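You operate a simulated robot arm through the tools that you are given. There is no shell and no other tool.

You are at the controls of a simulated robot arm. One attempt, no reset.

TASK
Set one black eyelet in the middle hole of the grey strap.
Fine: it lies on the brown tray; the black cup in the cup holder, strap flat in the yellow slide, then slide to 2, then one press of the blue lever; leave cup, strap and slide so.

Only the result counts: the job must be done as asked and must still hold three seconds after the hand-in. Knocking over, shifting, dropping, spilling or breaking anything else fails it.

THE ROBOT
A 6-joint arm with a two-finger gripper, fixed in place. Base frame: the origin is on the floor under the middle of its stand, x ahead of it, y to its left, z up; the work surface is at about z = 864. Readings come in mm, degrees, newtons and seconds.
With the tool pointing down near the work surface it reaches from about 140 to 680 mm from the base axis. Its first joint turns from -66.0 to 66.0 degrees. Payload 2.45 kg.
The tool frame sits at the grasp point between the pads (the TCP): z along the fingers, y along the line on which they close. The tips reach 30 mm beyond it. The gripper opens to 106 mm; its body begins 79 mm behind the TCP.
Orientation is told as [roll, pitch, yaw] about the base's x, y, z axes, in that order, counted from this pose: with the fingers straight down and closing along the base's y, the tool's x points along the base's -x, its y along +y and its z along -z.

THE INTERFACE
- The arm moves only by the tool send_rows. Its argument "motion" is a list that holds one entry, the list of rows, each a list of 6 numbers: the shift along the tool's x, y, z in units of 500 mm (1.0 is 500 mm), then the turn, a rotation vector about the tool's x, y, z in units of 45 degrees (1.0 is 45 degrees). In form: [[[x, y, z, rx, ry, rz], ...]]. A call has 1 to 20 rows; each row is the pose to reach, as a shift and turn from the pose commanded when the call began, along the tool's axes at that moment. "gripper" is the closure in counts, from 0 (fully open) to 255 (shut), set as the call begins (left out, the last holds). A call with a number of a shift or a turn outside -1 to 1 is refused whole. A row lasts 0.2 s, in which the tool goes at most 50 mm and 8.6 degrees; a call with a longer step from one row to the next is refused whole, and so is a gripper value outside its range. Where a pose cannot be reached the arm comes as near as it can. A force on the tool above 40 N (or 10 N above the force at the start of the call, whichever is more), or a blocked arm, ends the call early, and 0.2 s more pass. Each finger travels about 153 mm/s and halts on what it meets, pressing with about 39 N; the grip force reading is that of the motor and also rises with nothing between the fingers. The clock runs only during rows and for 0.2 s after the last one: add rows that repeat a pose to give the fingers time. It gives the time, the measured TCP pose, the force on the tool (base axes), the opening and the grip force at its end, in the units of the frame above (readings bear some noise), with the torque about the TCP (base axes, N m) and any sound that the robot's microphone picked up.
- Cameras (640 x 400 px; columns grow to the right, rows downward): "scene" is fixed at [70.8, 426.1, 1415.7]; the picture's right is [-0.63, -0.78, 0.00], its down [-0.35, 0.28, -0.89] and it looks along [0.70, -0.56, -0.45] (base axes); focal length 214 px, centre (320, 200). "wrist" rides on the gripper at [76, -2, -106] in the tool frame; the picture's right is [0.02, 1.00, 0.00], its down [-0.78, 0.02, -0.62] and it looks along [-0.62, 0.01, 0.78] (tool axes); focal length 247 px, centre (320, 200). There is no depth. A picture from a camera that has moved, and an enlarged one, comes with that camera's place and axes in the base frame and with its lens.
- capture(camera): a new picture of that camera. It takes no simulated time.
- close_up(camera, box): a new picture of the part [left, top, right, bottom] of that camera's present view, enlarged. It takes no simulated time.
- hand_in(): hands the job in; it is judged then, once.

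Nothing tells you positions but the pictures and the camera data. Unless the task says otherwise, let go and move clear before handing in.

The tools are called after "Emit:" by a JSON object that holds its "method" and its "body". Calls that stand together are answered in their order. send_rows: Moves the arm, as the interface text tells. Its arguments: {"type":"object","properties":{"motion":{"type":"array"},"gripper":{"type":"number"}},"required":["motion"]} The other tools are called the same way: capture (camera) takes a picture; close_up (camera, box) takes an enlarged picture of a part of a camera's view; hand_in () hands the job in.

At the start:

```text
time_s: 0.0
tcp_pos: [191.6, 193.9, 1361.2]
ee_rot: [0.0, -0.1, 0.0]
wrist_force: [0.2, 0.1, 0.5]
moment: [0.03, 0.01, -0.07]
grip_width: 106.1
gripper_force: 0.0
```

scene: 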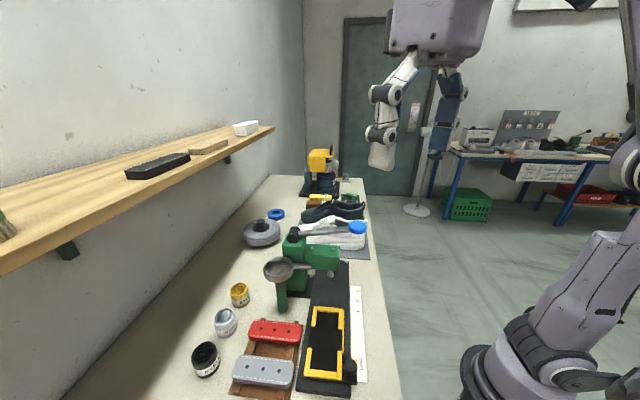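
wrist: 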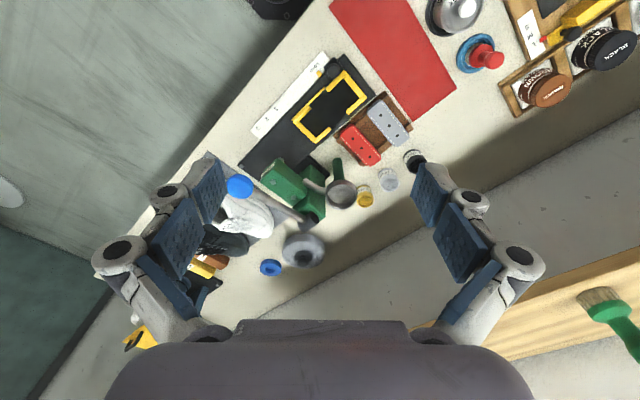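

I see a bench with a green press, a yellow slide frame on a black base, a brown tray with a red and a grey strap, and three cups (black, silver, gold). I'll take enlarged pictures to locate everything before moving.

Emit:
{"method": "close_up", "body": {"camera": "scene", "box": [170, 270, 390, 400]}}

Emit:
{"method": "close_up", "body": {"camera": "scene", "box": [230, 190, 390, 290]}}

Emit:
{"method": "close_up", "body": {"camera": "wrist", "box": [230, 40, 450, 220]}}

```text
2.91 times, centred on (280, 335) of scene
camera zoom: at [70.8, 426.1, 1415.7], right [-0.63, -0.78, 0.0], down [-0.35, 0.28, -0.89], along [0.7, -0.56, -0.45], focal length 624 px, centre (436, -193)
```

zoom: 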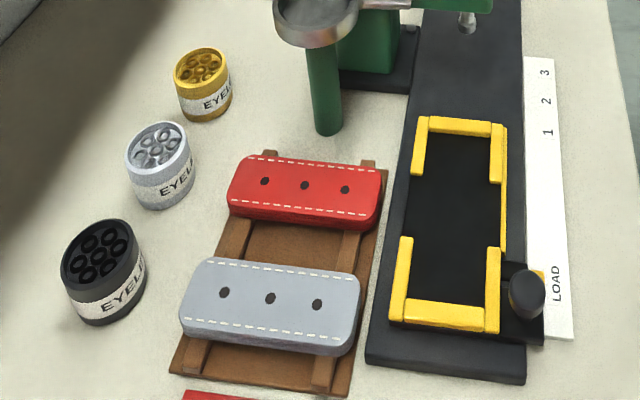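

```text
4.00 times, centred on (310, 240) of scene
camera zoom: at [70.8, 426.1, 1415.7], right [-0.63, -0.78, 0.0], down [-0.35, 0.28, -0.89], along [0.7, -0.56, -0.45], focal length 858 px, centre (360, 40)
```

zoom: 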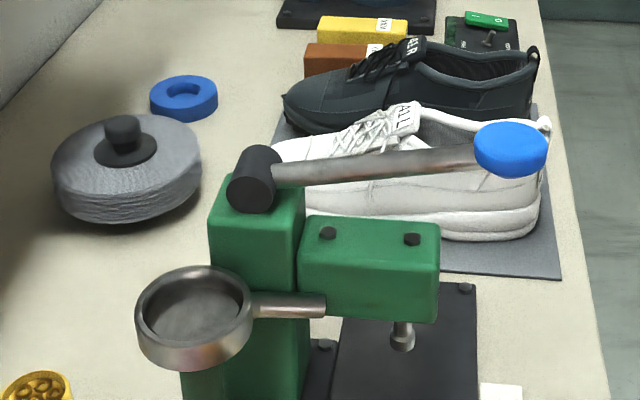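

```text
2.22 times, centred on (340, 130) of wrist
camera zoom: at [113.7, 190.1, 1467.9], right [-0.02, 1.0, 0.0], down [0.78, 0.02, 0.62], along [0.62, 0.01, -0.78], focal length 549 px, centre (276, 356)
```

zoom: 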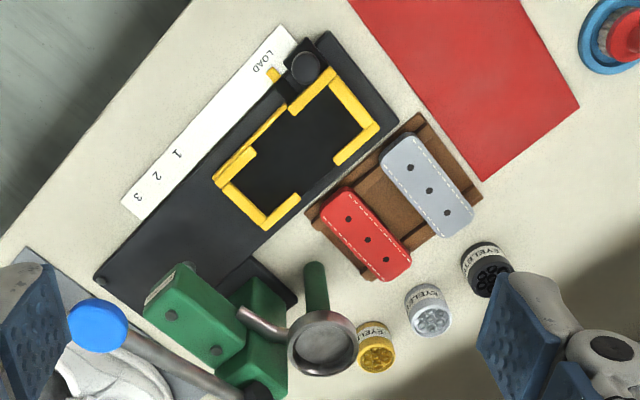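

The slide runs diagonally, from LOAD near (305,220) toward the press punch. The grey strap is near (336,362), the black cup near (435,457), and the lever's blue knob near (387,42,1087). I'll lower the wrist camera for a closer look at the tray and slide.

Emit:
{"method": "send_rows", "body": {"motion": [[[0, 0.02, 0.08, 0, 0, 0], [0, 0.04, 0.16, 0, 0, 0], [0, 0.06, 0.24, 0, 0, 0], [0, 0.08, 0.32, 0, 0, 0], [0, 0.1, 0.4, 0, 0, 0], [0, 0.11, 0.46, 0, 0, 0], [0, 0.11, 0.46, 0, 0, 0]]]}}

Emit:
{"method": "capture", "body": {"camera": "wrist"}}

Emit:
{"method": "close_up", "body": {"camera": "wrist", "box": [120, 0, 520, 250]}}

```text
time_s: 1.6
tcp_pos: [191.3, 248.0, 1131.2]
ee_rot: [0.0, 0.0, 0.0]
wrist_force: [-0.4, 0.9, -0.5]
moment: [-0.02, -0.04, 0.01]
grip_width: 106.0
gripper_force: 0.1
```

```text
taken
camera wrist: at [113.5, 244.9, 1236.5], right [-0.02, 1.0, 0.0], down [0.78, 0.02, 0.62], along [0.62, 0.01, -0.78], focal length 247 px, centre (320, 200)
```

wrist: 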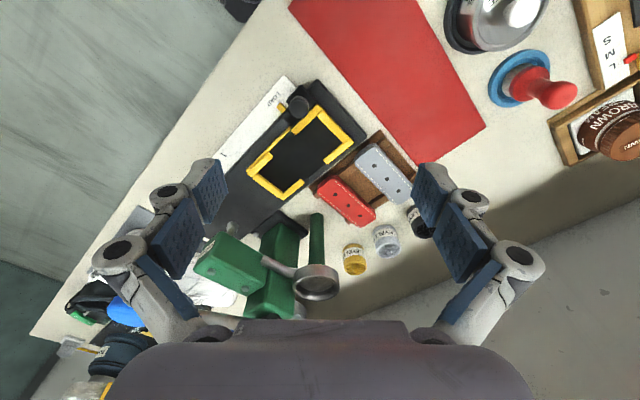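

```text
1.60 times, centred on (320, 125) of wrist
camera zoom: at [113.5, 244.9, 1236.5], right [-0.02, 1.0, 0.0], down [0.78, 0.02, 0.62], along [0.62, 0.01, -0.78], focal length 395 px, centre (320, 320)
```

zoom: 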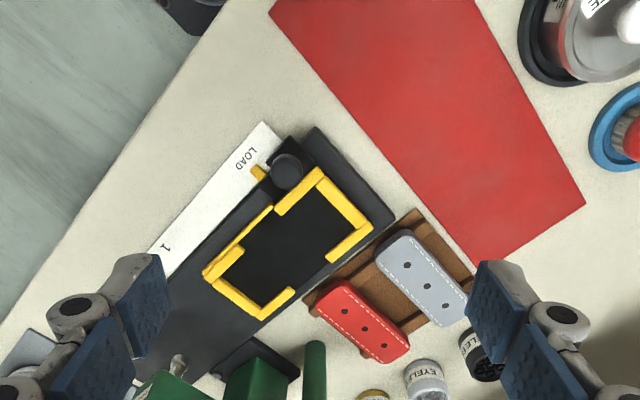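

I'm now over the bench with the tray to the right. I'll turn the tool to yaw +45° so the fingers match the strap's width, and hover above the grey strap to look at it closely.

Emit:
{"method": "send_rows", "body": {"motion": [[[-0.036, 0.0285, 0.03, 0, 0, -0.125], [-0.0725, 0.057, 0.06, 0, 0, -0.25], [-0.109, 0.0855, 0.09, 0, 0, -0.375], [-0.145, 0.114, 0.12, 0, 0, -0.5], [-0.181, 0.1425, 0.15, 0, 0, -0.625], [-0.2175, 0.171, 0.18, 0, 0, -0.75], [-0.254, 0.1995, 0.21, 0, 0, -0.875], [-0.29, 0.228, 0.242, 0, 0, -1.0], [-0.29, 0.228, 0.242, 0, 0, -1.0]]]}}

Emit:
{"method": "capture", "body": {"camera": "wrist"}}

Emit:
{"method": "close_up", "body": {"camera": "wrist", "box": [200, 20, 440, 170]}}

Emit:
{"method": "capture", "body": {"camera": "scene"}}

```text
time_s: 3.6
tcp_pos: [335.3, 362.6, 1011.2]
ee_rot: [0.0, 0.1, 45.0]
wrist_force: [-0.4, 0.6, -1.0]
moment: [-0.01, -0.01, 0.02]
grip_width: 106.0
gripper_force: 0.0
```

```text
taken
camera wrist: at [282.3, 304.8, 1116.8], right [-0.72, 0.69, 0.0], down [0.54, 0.57, 0.62], along [0.43, 0.45, -0.78], focal length 247 px, centre (320, 200)
```

wrist: 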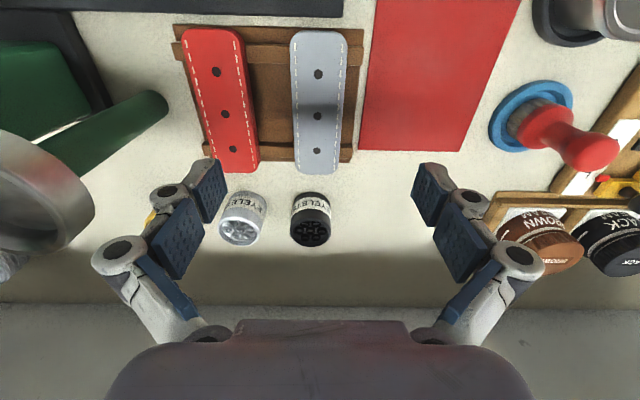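

```text
2.67 times, centred on (320, 95) of wrist
camera zoom: at [282.3, 304.8, 1116.8], right [-0.72, 0.69, 0.0], down [0.54, 0.57, 0.62], along [0.43, 0.45, -0.78], focal length 659 px, centre (320, 480)
```

zoom: 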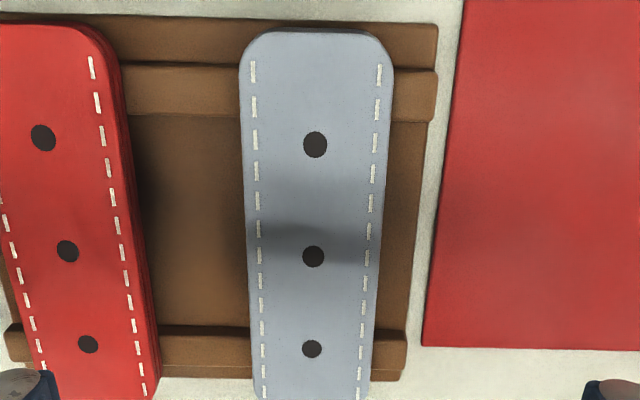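

```text
taken
```

scene: 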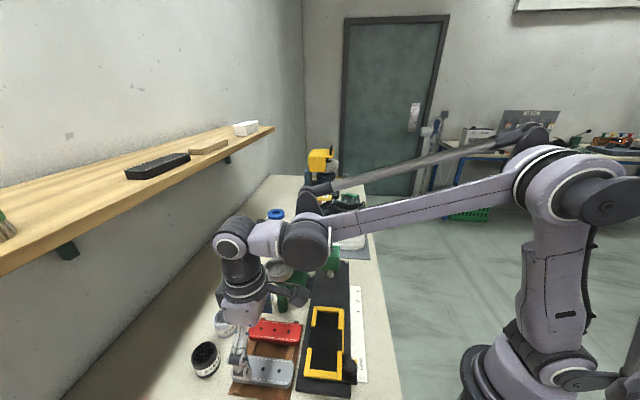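

The grey strap is about 130 × 45 mm, centred near (340,362). The cup sits close to the shelf edge, so I'll measure it and the holder from a second, lower viewpoint, keeping clear of the shelf.

Emit:
{"method": "close_up", "body": {"camera": "wrist", "box": [200, 150, 360, 250]}}

Emit:
{"method": "send_rows", "body": {"motion": [[[-0.04, 0, 0.02, 0, 0, 0], [-0.08, 0, 0.05, 0, 0, 0], [-0.12, 0, 0.08, 0, 0, 0], [-0.12, 0, 0.08, 0, 0, 0]]]}}

Emit:
{"method": "capture", "body": {"camera": "wrist"}}

Emit:
{"method": "close_up", "body": {"camera": "wrist", "box": [220, 100, 420, 225]}}

Emit:
{"method": "capture", "body": {"camera": "scene"}}

```text
4.00 times, centred on (280, 200) of wrist
camera zoom: at [282.3, 304.8, 1116.8], right [-0.72, 0.69, 0.0], down [0.54, 0.57, 0.62], along [0.43, 0.45, -0.78], focal length 988 px, centre (480, 200)
```

zoom: 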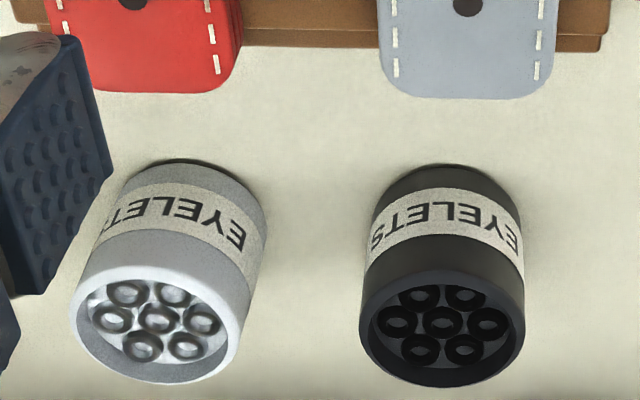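

```text
time_s: 4.6
tcp_pos: [378.5, 404.4, 970.1]
ee_rot: [0.1, 0.1, 45.0]
wrist_force: [0.3, -0.2, 0.5]
moment: [0.03, -0.03, 0.0]
grip_width: 105.9
gripper_force: 0.1
```

```text
taken
camera wrist: at [324.8, 347.9, 1076.8], right [-0.72, 0.69, 0.0], down [0.54, 0.57, 0.62], along [0.43, 0.45, -0.78], focal length 247 px, centre (320, 200)
```

wrist: 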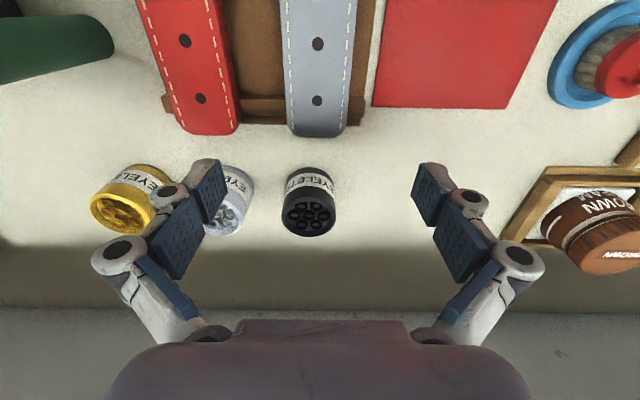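

```text
3.20 times, centred on (320, 162) of wrist
camera zoom: at [324.8, 347.9, 1076.8], right [-0.72, 0.69, 0.0], down [0.54, 0.57, 0.62], along [0.43, 0.45, -0.78], focal length 790 px, centre (320, 320)
```

zoom: 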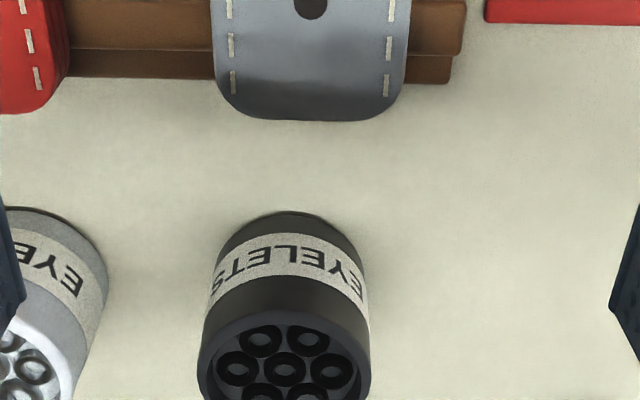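

```text
taken
```

scene: 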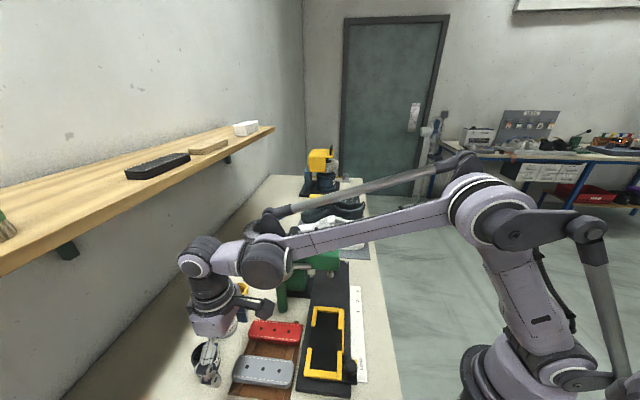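

The cup measures about 48 mm across and 49 mm tall, centred near (435,449). I'll turn the gripper to yaw −45°, which keeps the fingers clear of the silver cup, and half-close it while staying below the shelf.

Emit:
{"method": "send_rows", "body": {"motion": [[[0, 0, 0.005, 0, 0, 0.167], [0, 0, 0.01, 0, 0, 0.333], [0, 0, 0.015, 0, 0, 0.5], [0, 0, 0.02, 0, 0, 0.667], [0, 0, 0.022, 0, 0, 0.833], [0, 0, 0.022, 0, 0, 1.0], [0, 0, 0.022, 0, 0, 1.0]]], "gripper": 55}}

Emit:
{"method": "send_rows", "body": {"motion": [[[0, 0, 0, 0, 0, 0.167], [0, 0, 0, 0, 0, 0.333], [0, 0, 0, 0, 0, 0.5], [0, 0, 0, 0, 0, 0.667], [0, 0, 0, 0, 0, 0.833], [0, 0, 0, 0, 0, 1.0], [0, 0, 0, 0, 0, 1.0]]]}}

Emit:
{"method": "capture", "body": {"camera": "wrist"}}

Emit:
{"method": "capture", "body": {"camera": "scene"}}

```text
time_s: 6.2
tcp_pos: [377.4, 403.8, 960.5]
ee_rot: [0.0, 0.0, -0.1]
wrist_force: [0.5, 0.9, 0.3]
moment: [0.03, 0.02, 0.01]
grip_width: 83.2
gripper_force: 0.3
```

```text
time_s: 7.8
tcp_pos: [378.3, 405.2, 959.2]
ee_rot: [-0.1, 0.0, -45.2]
wrist_force: [0.1, 0.7, -0.2]
moment: [0.0, 0.0, -0.01]
grip_width: 83.1
gripper_force: 0.0
```

```text
taken
camera wrist: at [322.6, 456.2, 1065.8], right [0.69, 0.72, 0.0], down [0.56, -0.54, 0.62], along [0.45, -0.43, -0.78], focal length 247 px, centre (320, 200)
```

wrist: 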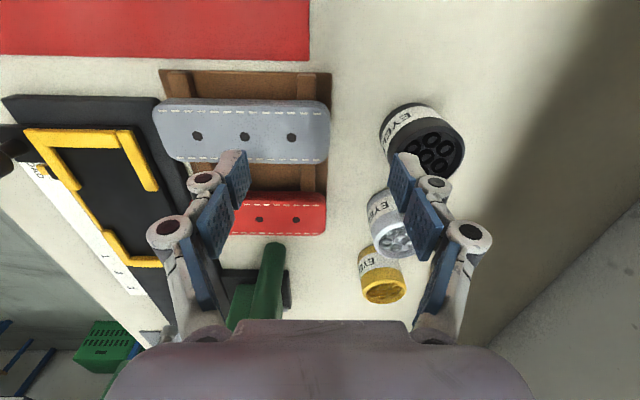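

```text
taken
```

scene: 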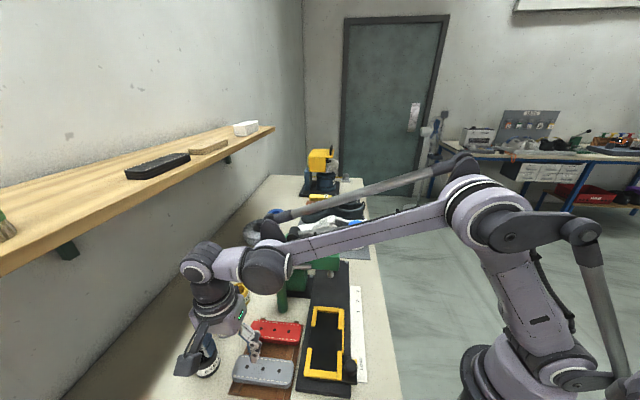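

The rotation is done and the cup is to the right of the gripper. I'll enlarge the cup, strap and slide from this angle to refine their positions.

Emit:
{"method": "close_up", "body": {"camera": "wrist", "box": [350, 70, 510, 170]}}

Emit:
{"method": "close_up", "body": {"camera": "wrist", "box": [0, 60, 340, 272]}}

```text
4.00 times, centred on (430, 120) of wrist
camera zoom: at [322.6, 456.2, 1065.8], right [0.69, 0.72, 0.0], down [0.56, -0.54, 0.62], along [0.45, -0.43, -0.78], focal length 988 px, centre (-120, 520)
```

zoom: 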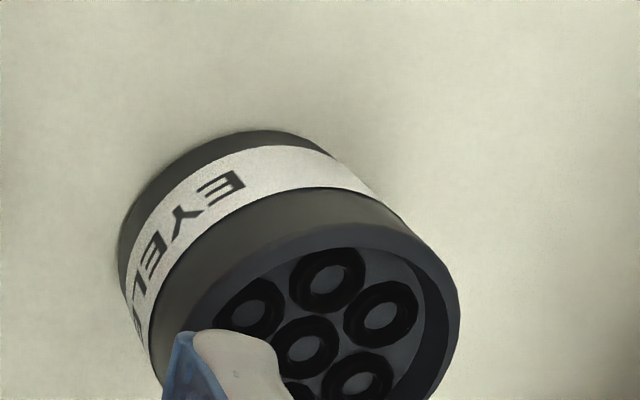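

```text
1.88 times, centred on (170, 166) of wrist
camera zoom: at [322.6, 456.2, 1065.8], right [0.69, 0.72, 0.0], down [0.56, -0.54, 0.62], along [0.45, -0.43, -0.78], focal length 465 px, centre (602, 264)
```

zoom: 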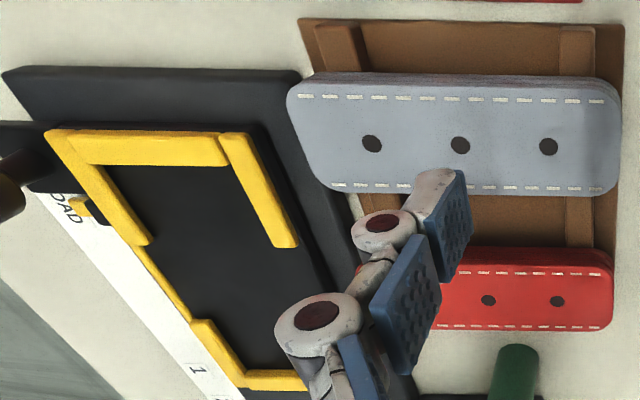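

The cup centre comes out near (436,450). I'll move over it, still above its rim, and check the alignment before descending.

Emit:
{"method": "send_rows", "body": {"motion": [[[-0.006, 0.05, 0, 0, 0, 0], [-0.012, 0.1, 0, 0, 0, 0], [-0.0178, 0.145, 0, 0, 0, 0], [-0.0178, 0.145, 0, 0, 0, 0]]]}}

Emit:
{"method": "capture", "body": {"camera": "wrist"}}

Emit:
{"method": "close_up", "body": {"camera": "wrist", "box": [220, 90, 420, 215]}}

Emit:
{"method": "capture", "body": {"camera": "scene"}}

```text
time_s: 8.8
tcp_pos: [435.9, 448.8, 960.4]
ee_rot: [0.0, 0.1, -45.1]
wrist_force: [0.6, 0.1, 0.0]
moment: [0.02, -0.01, -0.03]
grip_width: 83.1
gripper_force: 0.2
```

```text
taken
camera wrist: at [380.7, 501.1, 1067.0], right [0.69, 0.72, 0.0], down [0.57, -0.54, 0.62], along [0.45, -0.43, -0.78], focal length 247 px, centre (320, 200)
```

wrist: 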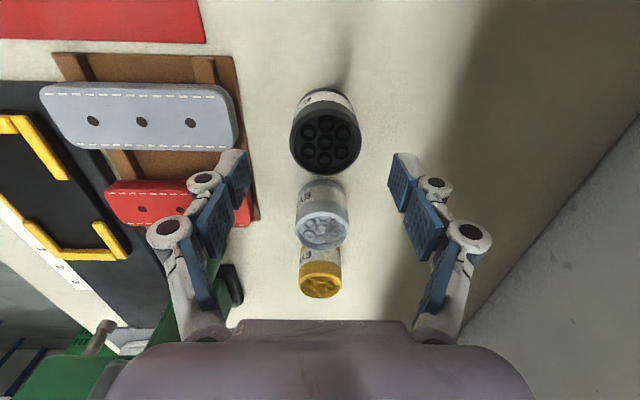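

```text
3.20 times, centred on (320, 152) of wrist
camera zoom: at [380.7, 501.1, 1067.0], right [0.69, 0.72, 0.0], down [0.57, -0.54, 0.62], along [0.45, -0.43, -0.78], focal length 790 px, centre (320, 352)
```

zoom: 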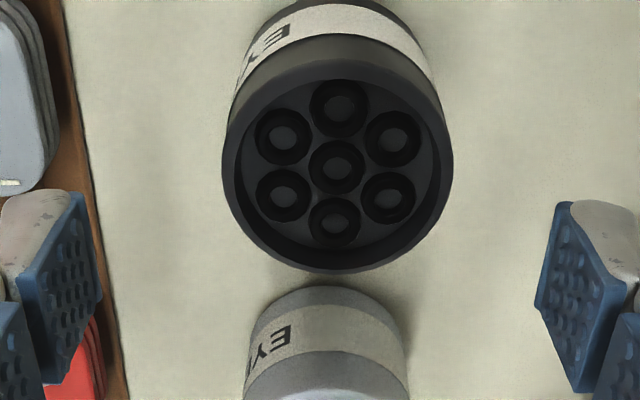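

```text
taken
```

scene: 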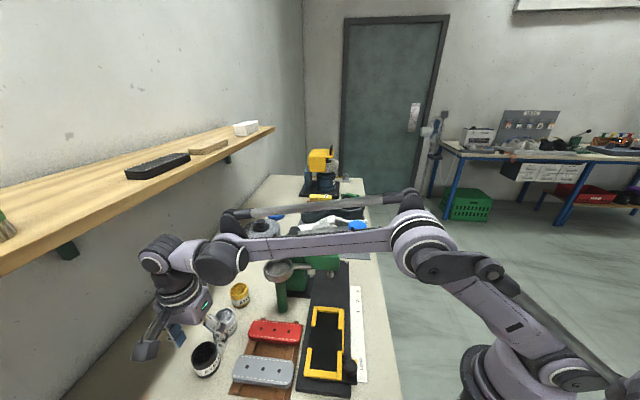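

The cup is about 3 mm off in tool x and y, so I'll shift by that, narrow the opening to ~66 mm, and descend so the fingertips stop at about z = 893.

Emit:
{"method": "send_rows", "body": {"motion": [[[0.006, 0.007, 0.0, 0, 0, 0], [0.006, 0.007, 0.0, 0, 0, 0], [0.006, 0.007, 0.024, 0, 0, 0], [0.006, 0.007, 0.05, 0, 0, 0], [0.006, 0.007, 0.074, 0, 0, 0], [0.006, 0.007, 0.074, 0, 0, 0]]], "gripper": 95}}

Emit:
{"method": "capture", "body": {"camera": "wrist"}}

Emit:
{"method": "close_up", "body": {"camera": "wrist", "box": [220, 90, 420, 215]}}

Emit:
{"method": "close_up", "body": {"camera": "scene", "box": [130, 290, 290, 390]}}

```text
time_s: 10.2
tcp_pos: [436.6, 453.7, 922.3]
ee_rot: [0.0, 0.0, -45.1]
wrist_force: [0.2, -0.1, 0.7]
moment: [-0.02, 0.02, -0.03]
grip_width: 66.7
gripper_force: 0.0
```

```text
taken
camera wrist: at [380.2, 505.7, 1028.9], right [0.69, 0.72, 0.0], down [0.57, -0.54, 0.62], along [0.45, -0.43, -0.78], focal length 247 px, centre (320, 200)
```

wrist: 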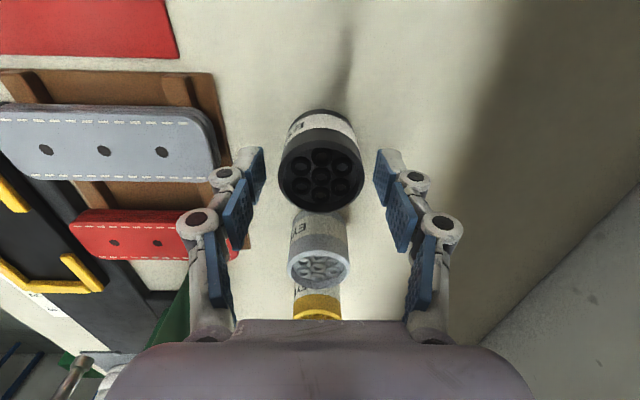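

```text
3.20 times, centred on (320, 152) of wrist
camera zoom: at [380.2, 505.7, 1028.9], right [0.69, 0.72, 0.0], down [0.57, -0.54, 0.62], along [0.45, -0.43, -0.78], focal length 790 px, centre (320, 352)
```

zoom: 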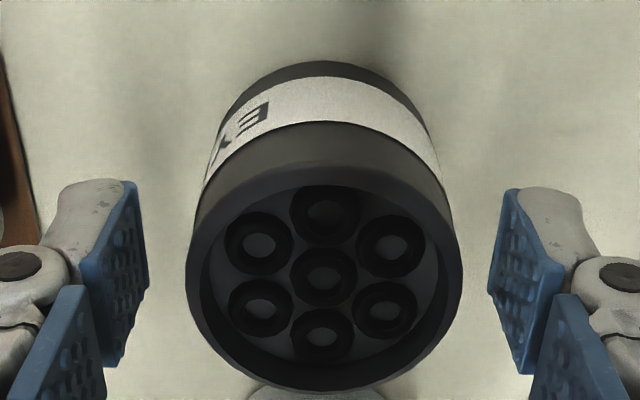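

```text
4.00 times, centred on (210, 340) of scene
camera zoom: at [70.8, 426.0, 1415.7], right [-0.63, -0.78, 0.0], down [-0.35, 0.28, -0.89], along [0.7, -0.56, -0.45], focal length 858 px, centre (760, -360)
```

zoom: 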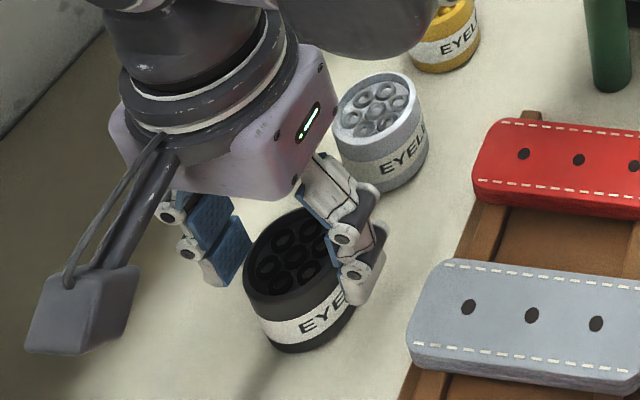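

The cup sits centred between the pads with good clearance. I'll close on it now.

Emit:
{"method": "send_rows", "body": {"motion": [[[0, 0, 0, 0, 0, 0], [0, 0, 0, 0, 0, 0], [0, 0, 0, 0, 0, 0], [0, 0, 0, 0, 0, 0]]], "gripper": 200}}

Emit:
{"method": "close_up", "body": {"camera": "wrist", "box": [220, 90, 420, 215]}}

```text
time_s: 11.2
tcp_pos: [437.0, 453.8, 923.6]
ee_rot: [0.1, 0.2, -45.0]
wrist_force: [0.6, 0.7, 4.8]
moment: [0.06, -0.08, -0.03]
grip_width: 47.8
gripper_force: 39.2
```

```text
3.20 times, centred on (320, 152) of wrist
camera zoom: at [380.2, 505.7, 1029.2], right [0.69, 0.72, 0.0], down [0.57, -0.54, 0.62], along [0.45, -0.43, -0.78], focal length 790 px, centre (320, 352)
```

zoom: 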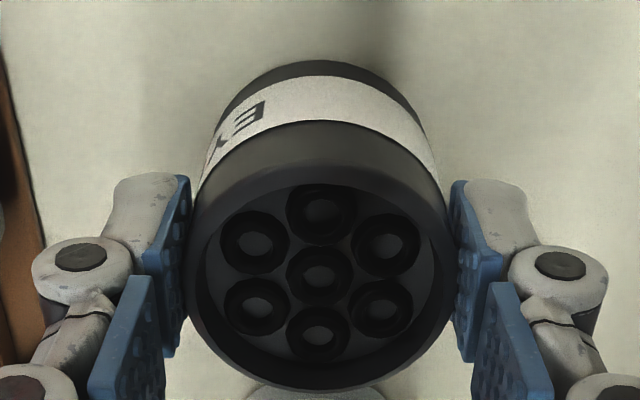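

The cup is held at 47.8 mm width. I'll lift it while backing away from the shelf, over the tray, and then raise it above holder height.

Emit:
{"method": "send_rows", "body": {"motion": [[[0, 0, -0.03, 0, 0, 0], [0, -0.04, -0.065, 0, 0, 0], [0, -0.09, -0.1, 0, 0, 0], [0, -0.15, -0.14, 0, 0, 0], [0, -0.21, -0.19, 0, 0, 0], [0, -0.26, -0.25, 0, 0, 0], [0, -0.29, -0.32, 0, 0, 0], [0, -0.29, -0.34, 0, 0, 0], [0, -0.29, -0.34, 0, 0, 0]]]}}

Emit:
{"method": "capture", "body": {"camera": "wrist"}}

Emit:
{"method": "capture", "body": {"camera": "scene"}}

```text
time_s: 13.2
tcp_pos: [334.2, 351.2, 1094.0]
ee_rot: [0.0, 0.0, -45.0]
wrist_force: [1.1, -0.3, -2.5]
moment: [0.0, -0.01, 0.0]
grip_width: 47.9
gripper_force: 38.6
```

```text
taken
camera wrist: at [277.9, 403.1, 1199.6], right [0.69, 0.72, 0.0], down [0.57, -0.54, 0.62], along [0.45, -0.43, -0.78], focal length 247 px, centre (320, 200)
```

wrist: 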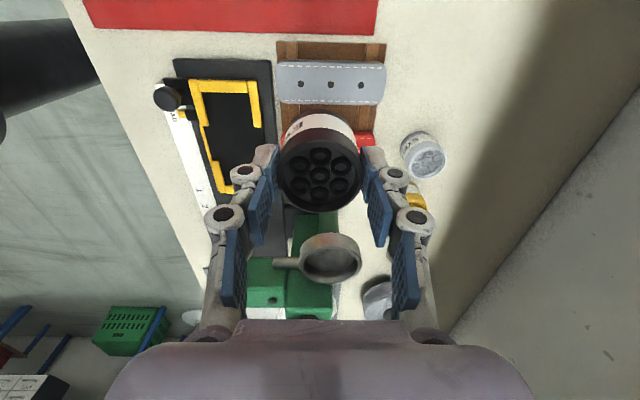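

```text
taken
```

scene: 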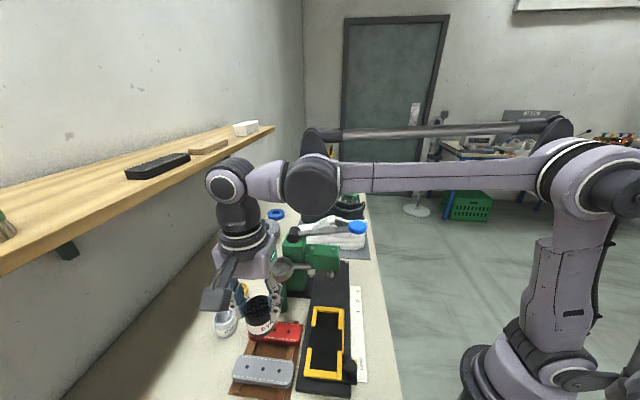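

The cup is in the air and the holder dish is visible between the fingers. I'll enlarge the holder from both cameras to fix its position.

Emit:
{"method": "close_up", "body": {"camera": "wrist", "box": [240, 210, 400, 310]}}

Emit:
{"method": "close_up", "body": {"camera": "scene", "box": [230, 215, 390, 315]}}

```text
4.00 times, centred on (320, 260) of wrist
camera zoom: at [277.9, 403.1, 1199.6], right [0.69, 0.72, 0.0], down [0.57, -0.54, 0.62], along [0.45, -0.43, -0.78], focal length 988 px, centre (320, -40)
```

zoom: 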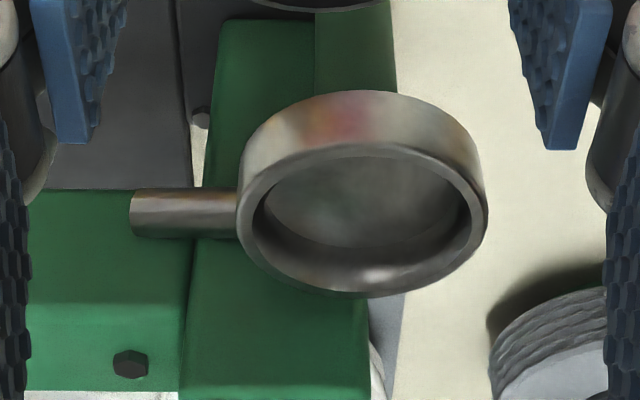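

```text
4.00 times, centred on (310, 265) of scene
camera zoom: at [70.8, 426.1, 1415.7], right [-0.63, -0.78, 0.0], down [-0.35, 0.28, -0.89], along [0.7, -0.56, -0.45], focal length 858 px, centre (360, -60)
```

zoom: 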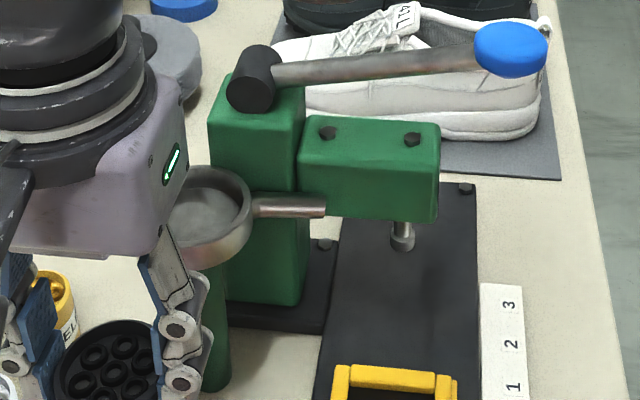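

From several views I place the holder rim near (461,245), z ≈ 1018. The press head top is at about z = 1010, which is lower than the carried cup. I'll move most of the way there with the cup high and look again.

Emit:
{"method": "send_rows", "body": {"motion": [[[-0.05, 0.005, -0.02, 0, 0, 0], [-0.12, 0.01, -0.036, 0, 0, 0], [-0.19, 0.02, -0.036, 0, 0, 0], [-0.24, 0.0276, -0.036, 0, 0, 0], [-0.24, 0.0276, -0.036, 0, 0, 0]]]}}

Emit:
{"method": "capture", "body": {"camera": "wrist"}}

Emit:
{"method": "close_up", "body": {"camera": "wrist", "box": [220, 150, 420, 275]}}

Emit:
{"method": "close_up", "body": {"camera": "scene", "box": [230, 190, 390, 290]}}

```text
time_s: 14.4
tcp_pos: [428.9, 275.7, 1110.4]
ee_rot: [0.1, -0.1, -45.0]
wrist_force: [0.1, -0.5, -1.4]
moment: [0.01, -0.03, -0.02]
grip_width: 48.2
gripper_force: 39.4
```

```text
taken
camera wrist: at [373.1, 328.0, 1216.2], right [0.69, 0.72, 0.0], down [0.57, -0.54, 0.62], along [0.45, -0.43, -0.78], focal length 247 px, centre (320, 200)
```

wrist: 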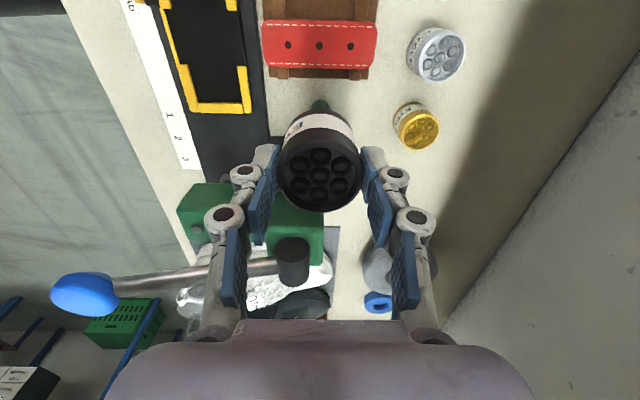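

```text
3.20 times, centred on (320, 212) of wrist
camera zoom: at [373.1, 328.0, 1216.2], right [0.69, 0.72, 0.0], down [0.57, -0.54, 0.62], along [0.45, -0.43, -0.78], focal length 790 px, centre (320, 160)
```

zoom: 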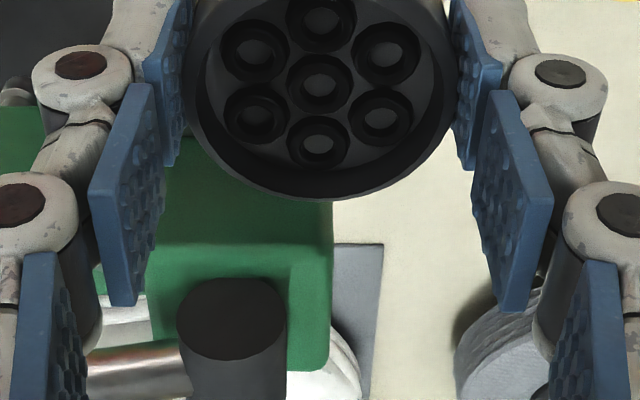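

```text
4.00 times, centred on (310, 240) of scene
camera zoom: at [70.9, 426.1, 1415.7], right [-0.63, -0.78, 0.0], down [-0.35, 0.28, -0.89], along [0.7, -0.56, -0.45], focal length 858 px, centre (360, 40)
```

zoom: 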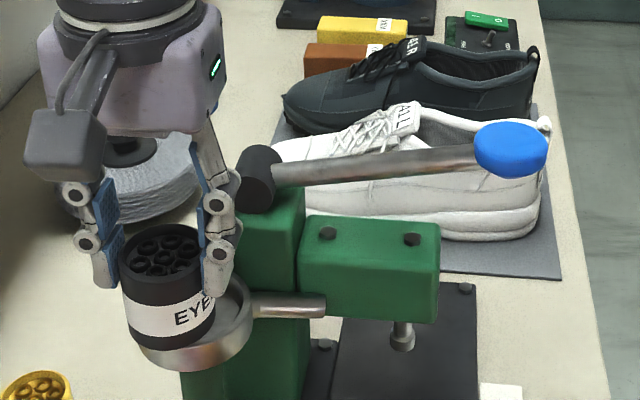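

The scene view agrees with the cup's known position to within a pixel, which puts the holder rim centre at about (458,247), z ≈ 1022. I'll move over it and come partway down to check.

Emit:
{"method": "send_rows", "body": {"motion": [[[-0.04, 0, 0, 0, 0, 0], [-0.082, 0.0006, 0, 0, 0, 0], [-0.082, 0.0006, 0.03, 0, 0, 0], [-0.082, 0.0006, 0.03, 0, 0, 0]]]}}

Emit:
{"method": "close_up", "body": {"camera": "wrist", "box": [220, 50, 420, 175]}}

Emit:
{"method": "close_up", "body": {"camera": "scene", "box": [230, 215, 350, 290]}}

Emit:
{"method": "capture", "body": {"camera": "wrist"}}

```text
time_s: 15.4
tcp_pos: [456.8, 247.6, 1095.6]
ee_rot: [0.0, 0.0, -45.0]
wrist_force: [0.3, 0.1, -1.4]
moment: [-0.01, -0.01, 0.03]
grip_width: 47.8
gripper_force: 39.5
```

```text
3.20 times, centred on (320, 112) of wrist
camera zoom: at [402.0, 299.1, 1201.5], right [0.69, 0.72, 0.0], down [0.57, -0.54, 0.62], along [0.45, -0.43, -0.78], focal length 790 px, centre (320, 480)
```

zoom: 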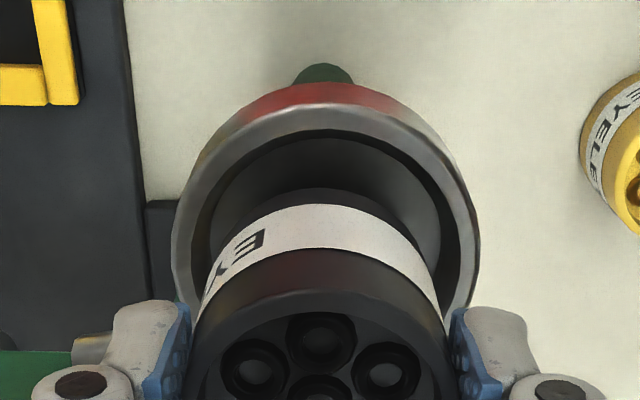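

```text
5.33 times, centred on (290, 252) of scene
camera zoom: at [70.9, 426.1, 1415.7], right [-0.63, -0.78, 0.0], down [-0.35, 0.28, -0.89], along [0.7, -0.56, -0.45], focal length 1144 px, centre (480, -80)
```

zoom: 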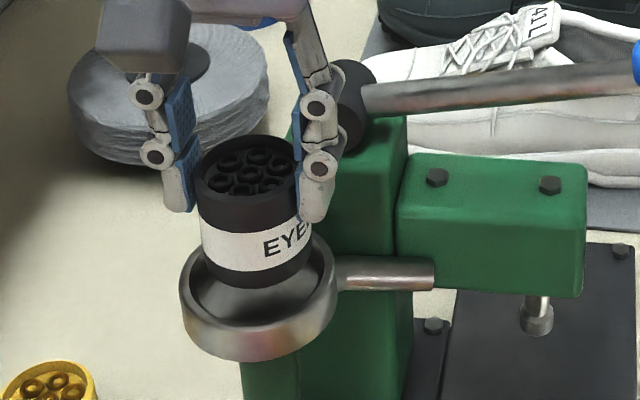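

```text
taken
camera wrist: at [402.0, 299.1, 1201.5], right [0.69, 0.72, 0.0], down [0.57, -0.54, 0.62], along [0.45, -0.43, -0.78], focal length 247 px, centre (320, 200)
```

wrist: 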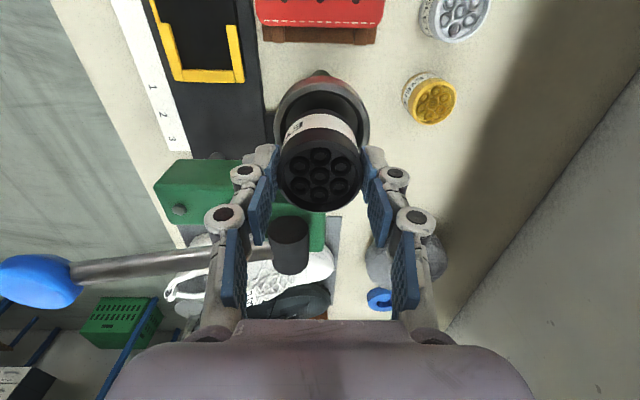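

The cup is concentric with the holder dish within about 1–2 mm. I'll lower it into the dish in small steps while watching the force.

Emit:
{"method": "send_rows", "body": {"motion": [[[0, 0, 0.02, 0, 0, 0], [0, 0, 0.04, 0, 0, 0], [0, 0, 0.05, 0, 0, 0], [0, 0, 0.05, 0, 0, 0]]]}}

Emit:
{"method": "close_up", "body": {"camera": "scene", "box": [230, 215, 350, 290]}}

```text
time_s: 16.4
tcp_pos: [458.1, 247.1, 1072.6]
ee_rot: [0.2, 0.0, -45.1]
wrist_force: [3.6, 3.6, 34.4]
moment: [-0.01, -0.26, 0.03]
grip_width: 48.2
gripper_force: 39.3
```

```text
5.33 times, centred on (290, 252) of scene
camera zoom: at [70.4, 425.9, 1415.8], right [-0.63, -0.78, 0.0], down [-0.35, 0.28, -0.89], along [0.7, -0.56, -0.45], focal length 1144 px, centre (480, -80)
```

zoom: 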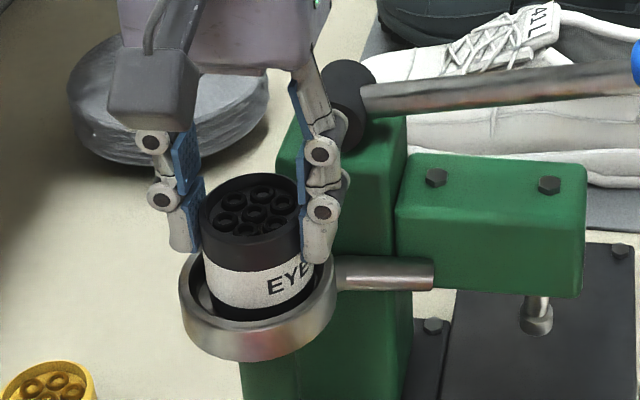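

The cup touched down with 34 N at z = 1072.6. I'll ease the commanded height up slightly to relieve the force and check how the cup sits.

Emit:
{"method": "send_rows", "body": {"motion": [[[0, 0, -0.004, 0, 0, 0], [0, 0, -0.004, 0, 0, 0]]]}}

Emit:
{"method": "close_up", "body": {"camera": "wrist", "box": [240, 60, 400, 160]}}

Emit:
{"method": "close_up", "body": {"camera": "scene", "box": [250, 235, 314, 275]}}

```text
time_s: 17.0
tcp_pos: [457.1, 246.6, 1071.8]
ee_rot: [0.0, 0.0, -45.0]
wrist_force: [0.8, -0.6, -1.4]
moment: [0.0, -0.02, -0.04]
grip_width: 48.0
gripper_force: 39.0
```

```text
4.00 times, centred on (320, 110) of wrist
camera zoom: at [402.1, 299.0, 1178.0], right [0.69, 0.72, 0.0], down [0.57, -0.54, 0.62], along [0.45, -0.43, -0.78], focal length 988 px, centre (320, 560)
```

zoom: 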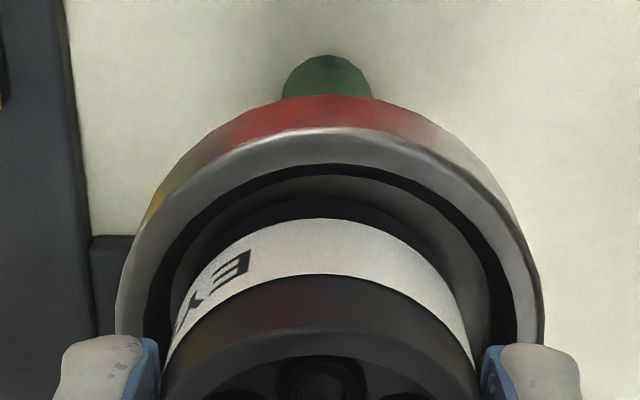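

```text
10.00 times, centred on (282, 255) of scene
camera zoom: at [70.8, 426.1, 1415.7], right [-0.63, -0.78, 0.0], down [-0.35, 0.28, -0.89], along [0.7, -0.56, -0.45], focal length 2145 px, centre (700, -350)
```

zoom: 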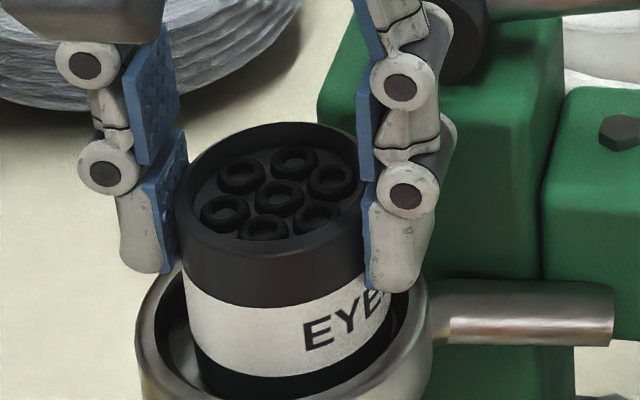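

The cup's foot is inside the dish just above its floor. I'll lower about 1 mm and release by opening only part way.

Emit:
{"method": "send_rows", "body": {"motion": [[[0, 0, 0.002, 0, 0, 0], [0, 0, 0.002, 0, 0, 0]]]}}

Emit:
{"method": "send_rows", "body": {"motion": [[[0, 0, 0, 0, 0, 0], [0, 0, 0, 0, 0, 0], [0, 0, 0, 0, 0, 0]]], "gripper": 100}}

Emit:
{"method": "close_up", "body": {"camera": "scene", "box": [230, 215, 350, 290]}}

Emit:
{"method": "capture", "body": {"camera": "wrist"}}

```text
time_s: 17.6
tcp_pos: [457.9, 246.7, 1073.1]
ee_rot: [-0.1, 0.0, -44.9]
wrist_force: [-0.2, 0.0, -1.7]
moment: [0.01, 0.0, 0.02]
grip_width: 47.9
gripper_force: 39.2
```

```text
time_s: 18.4
tcp_pos: [458.3, 246.7, 1072.0]
ee_rot: [0.0, 0.0, -45.0]
wrist_force: [0.0, 0.4, 0.6]
moment: [0.01, -0.02, 0.02]
grip_width: 64.3
gripper_force: 0.0
```

```text
5.33 times, centred on (290, 252) of scene
camera zoom: at [70.8, 426.1, 1415.7], right [-0.63, -0.78, 0.0], down [-0.35, 0.28, -0.89], along [0.7, -0.56, -0.45], focal length 1144 px, centre (480, -80)
```

zoom: 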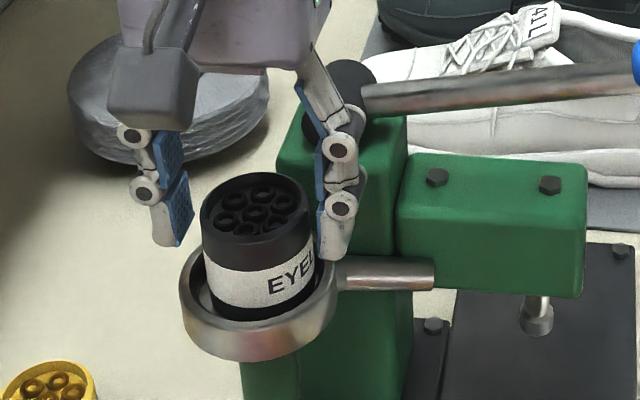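

```text
taken
camera wrist: at [402.0, 299.1, 1177.8], right [0.69, 0.72, 0.0], down [0.57, -0.54, 0.62], along [0.45, -0.43, -0.78], focal length 247 px, centre (320, 200)
```

wrist: 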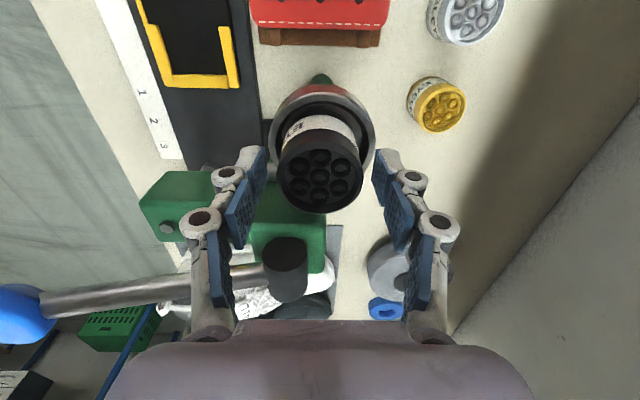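

The cup has been released and stands in the dish. I'll rise straight up and verify.

Emit:
{"method": "send_rows", "body": {"motion": [[[0, 0, -0.02, 0, 0, 0], [0, 0, -0.06, 0, 0, 0], [0, 0, -0.12, 0, 0, 0], [0.06, 0, -0.14, 0, 0, 0], [0.14, 0, -0.14, 0, 0, 0], [0.14, 0, -0.14, 0, 0, 0]]], "gripper": 60}}

Emit:
{"method": "capture", "body": {"camera": "wrist"}}

Emit:
{"method": "close_up", "body": {"camera": "wrist", "box": [240, 150, 400, 250]}}

Emit:
{"method": "close_up", "body": {"camera": "scene", "box": [230, 215, 350, 290]}}

```text
time_s: 19.8
tcp_pos: [407.7, 296.5, 1142.3]
ee_rot: [-0.1, 0.1, -45.1]
wrist_force: [-0.6, -0.1, -0.1]
moment: [-0.02, 0.0, 0.01]
grip_width: 81.3
gripper_force: 0.1
```

```text
taken
camera wrist: at [351.7, 348.3, 1248.7], right [0.69, 0.72, 0.0], down [0.57, -0.54, 0.62], along [0.45, -0.43, -0.78], focal length 247 px, centre (320, 200)
```

wrist: 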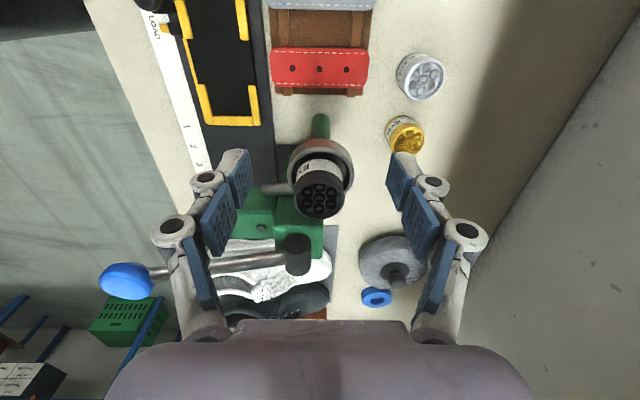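

```text
4.00 times, centred on (320, 200) of wrist
camera zoom: at [351.7, 348.3, 1248.7], right [0.69, 0.72, 0.0], down [0.57, -0.54, 0.62], along [0.45, -0.43, -0.78], focal length 988 px, centre (320, 200)
```

zoom: 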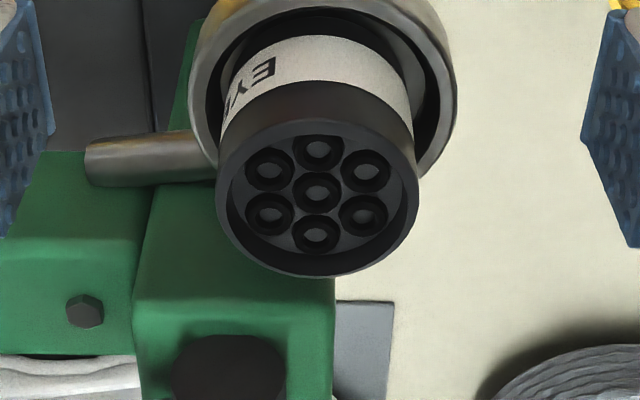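

```text
5.33 times, centred on (290, 252) of scene
camera zoom: at [70.8, 426.1, 1415.7], right [-0.63, -0.78, 0.0], down [-0.35, 0.28, -0.89], along [0.7, -0.56, -0.45], focal length 1144 px, centre (480, -80)
```

zoom: 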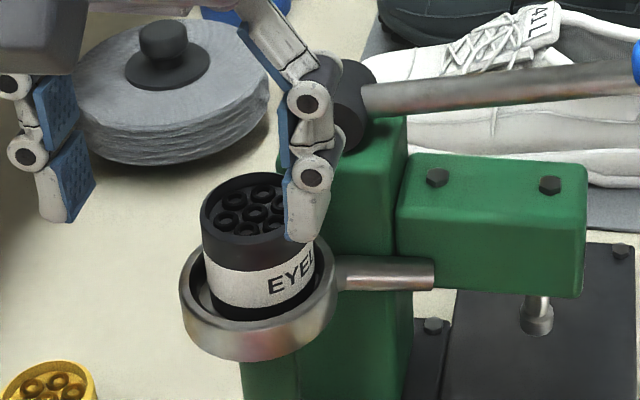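

The black cup stands upright in the holder. Next is the grey strap, so I'll zoom in on its edge to judge its thickness and the tray's height.

Emit:
{"method": "close_up", "body": {"camera": "scene", "box": [220, 340, 316, 400]}}

Emit:
{"method": "close_up", "body": {"camera": "scene", "box": [290, 290, 386, 350]}}

Emit:
{"method": "close_up", "body": {"camera": "scene", "box": [290, 340, 386, 400]}}

```text
6.67 times, centred on (268, 370) of scene
camera zoom: at [70.8, 426.1, 1415.7], right [-0.63, -0.78, 0.0], down [-0.35, 0.28, -0.89], along [0.7, -0.56, -0.45], focal length 1430 px, centre (667, -933)
```

zoom: 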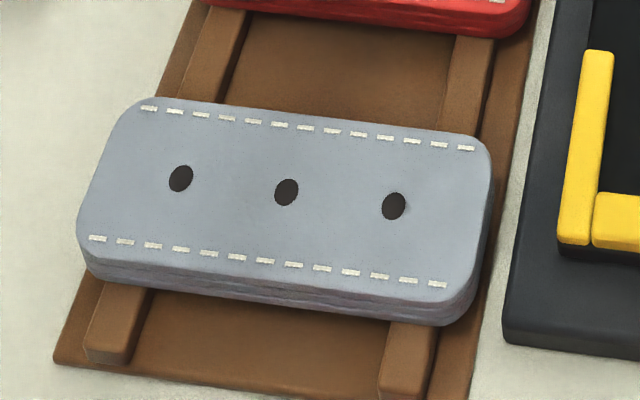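

```text
6.67 times, centred on (338, 320) of scene
camera zoom: at [70.8, 426.1, 1415.7], right [-0.63, -0.78, 0.0], down [-0.35, 0.28, -0.89], along [0.7, -0.56, -0.45], focal length 1430 px, centre (200, -600)
```

zoom: 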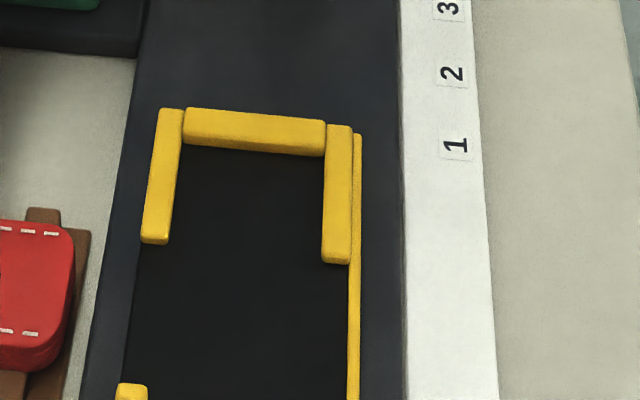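

```text
6.67 times, centred on (338, 370) of scene
camera zoom: at [70.8, 426.1, 1415.7], right [-0.63, -0.78, 0.0], down [-0.35, 0.28, -0.89], along [0.7, -0.56, -0.45], focal length 1430 px, centre (200, -933)
```

zoom: 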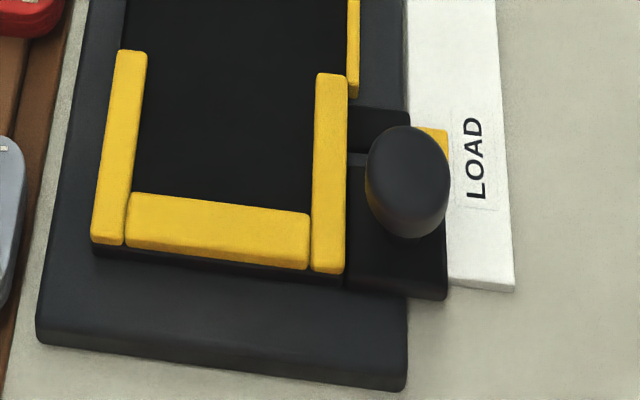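

The strap is about 15 mm thick, resting on slats with its top near z ≈ 891. Before picking it up I'll view the slide from above at yaw −45° to get its position precisely.

Emit:
{"method": "send_rows", "body": {"motion": [[[0.035, -0.051, 0.033, 0, 0, 0], [0.07, -0.102, 0.066, 0, 0, 0], [0.105, -0.154, 0.098, 0, 0, 0], [0.14, -0.205, 0.131, 0, 0, 0], [0.1756, -0.2562, 0.164, 0, 0, 0], [0.1756, -0.2562, 0.164, 0, 0, 0]]]}}

Emit:
{"method": "capture", "body": {"camera": "wrist"}}

Emit:
{"method": "close_up", "body": {"camera": "wrist", "box": [220, 50, 420, 175]}}

```text
time_s: 21.2
tcp_pos: [255.1, 268.4, 1060.3]
ee_rot: [0.0, 0.0, -45.0]
wrist_force: [0.2, 0.3, 0.0]
moment: [0.01, 0.01, 0.0]
grip_width: 81.4
gripper_force: 0.1
```

```text
taken
camera wrist: at [199.8, 320.9, 1166.0], right [0.69, 0.72, 0.0], down [0.57, -0.54, 0.62], along [0.45, -0.43, -0.78], focal length 247 px, centre (320, 200)
```

wrist: 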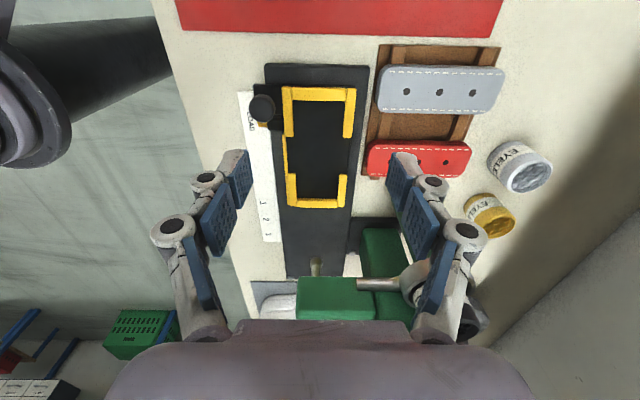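

```text
3.20 times, centred on (320, 112) of wrist
camera zoom: at [199.8, 320.9, 1166.0], right [0.69, 0.72, 0.0], down [0.57, -0.54, 0.62], along [0.45, -0.43, -0.78], focal length 790 px, centre (320, 480)
```

zoom: 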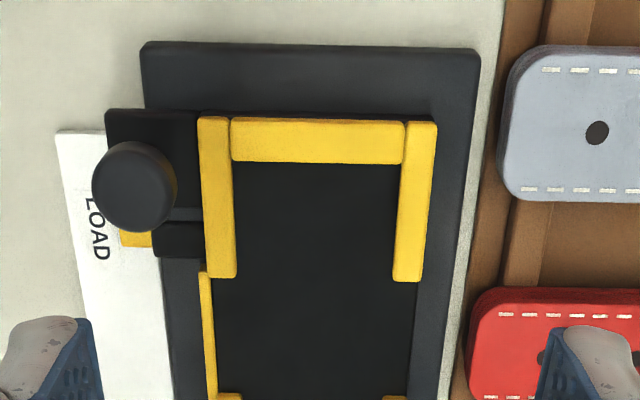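

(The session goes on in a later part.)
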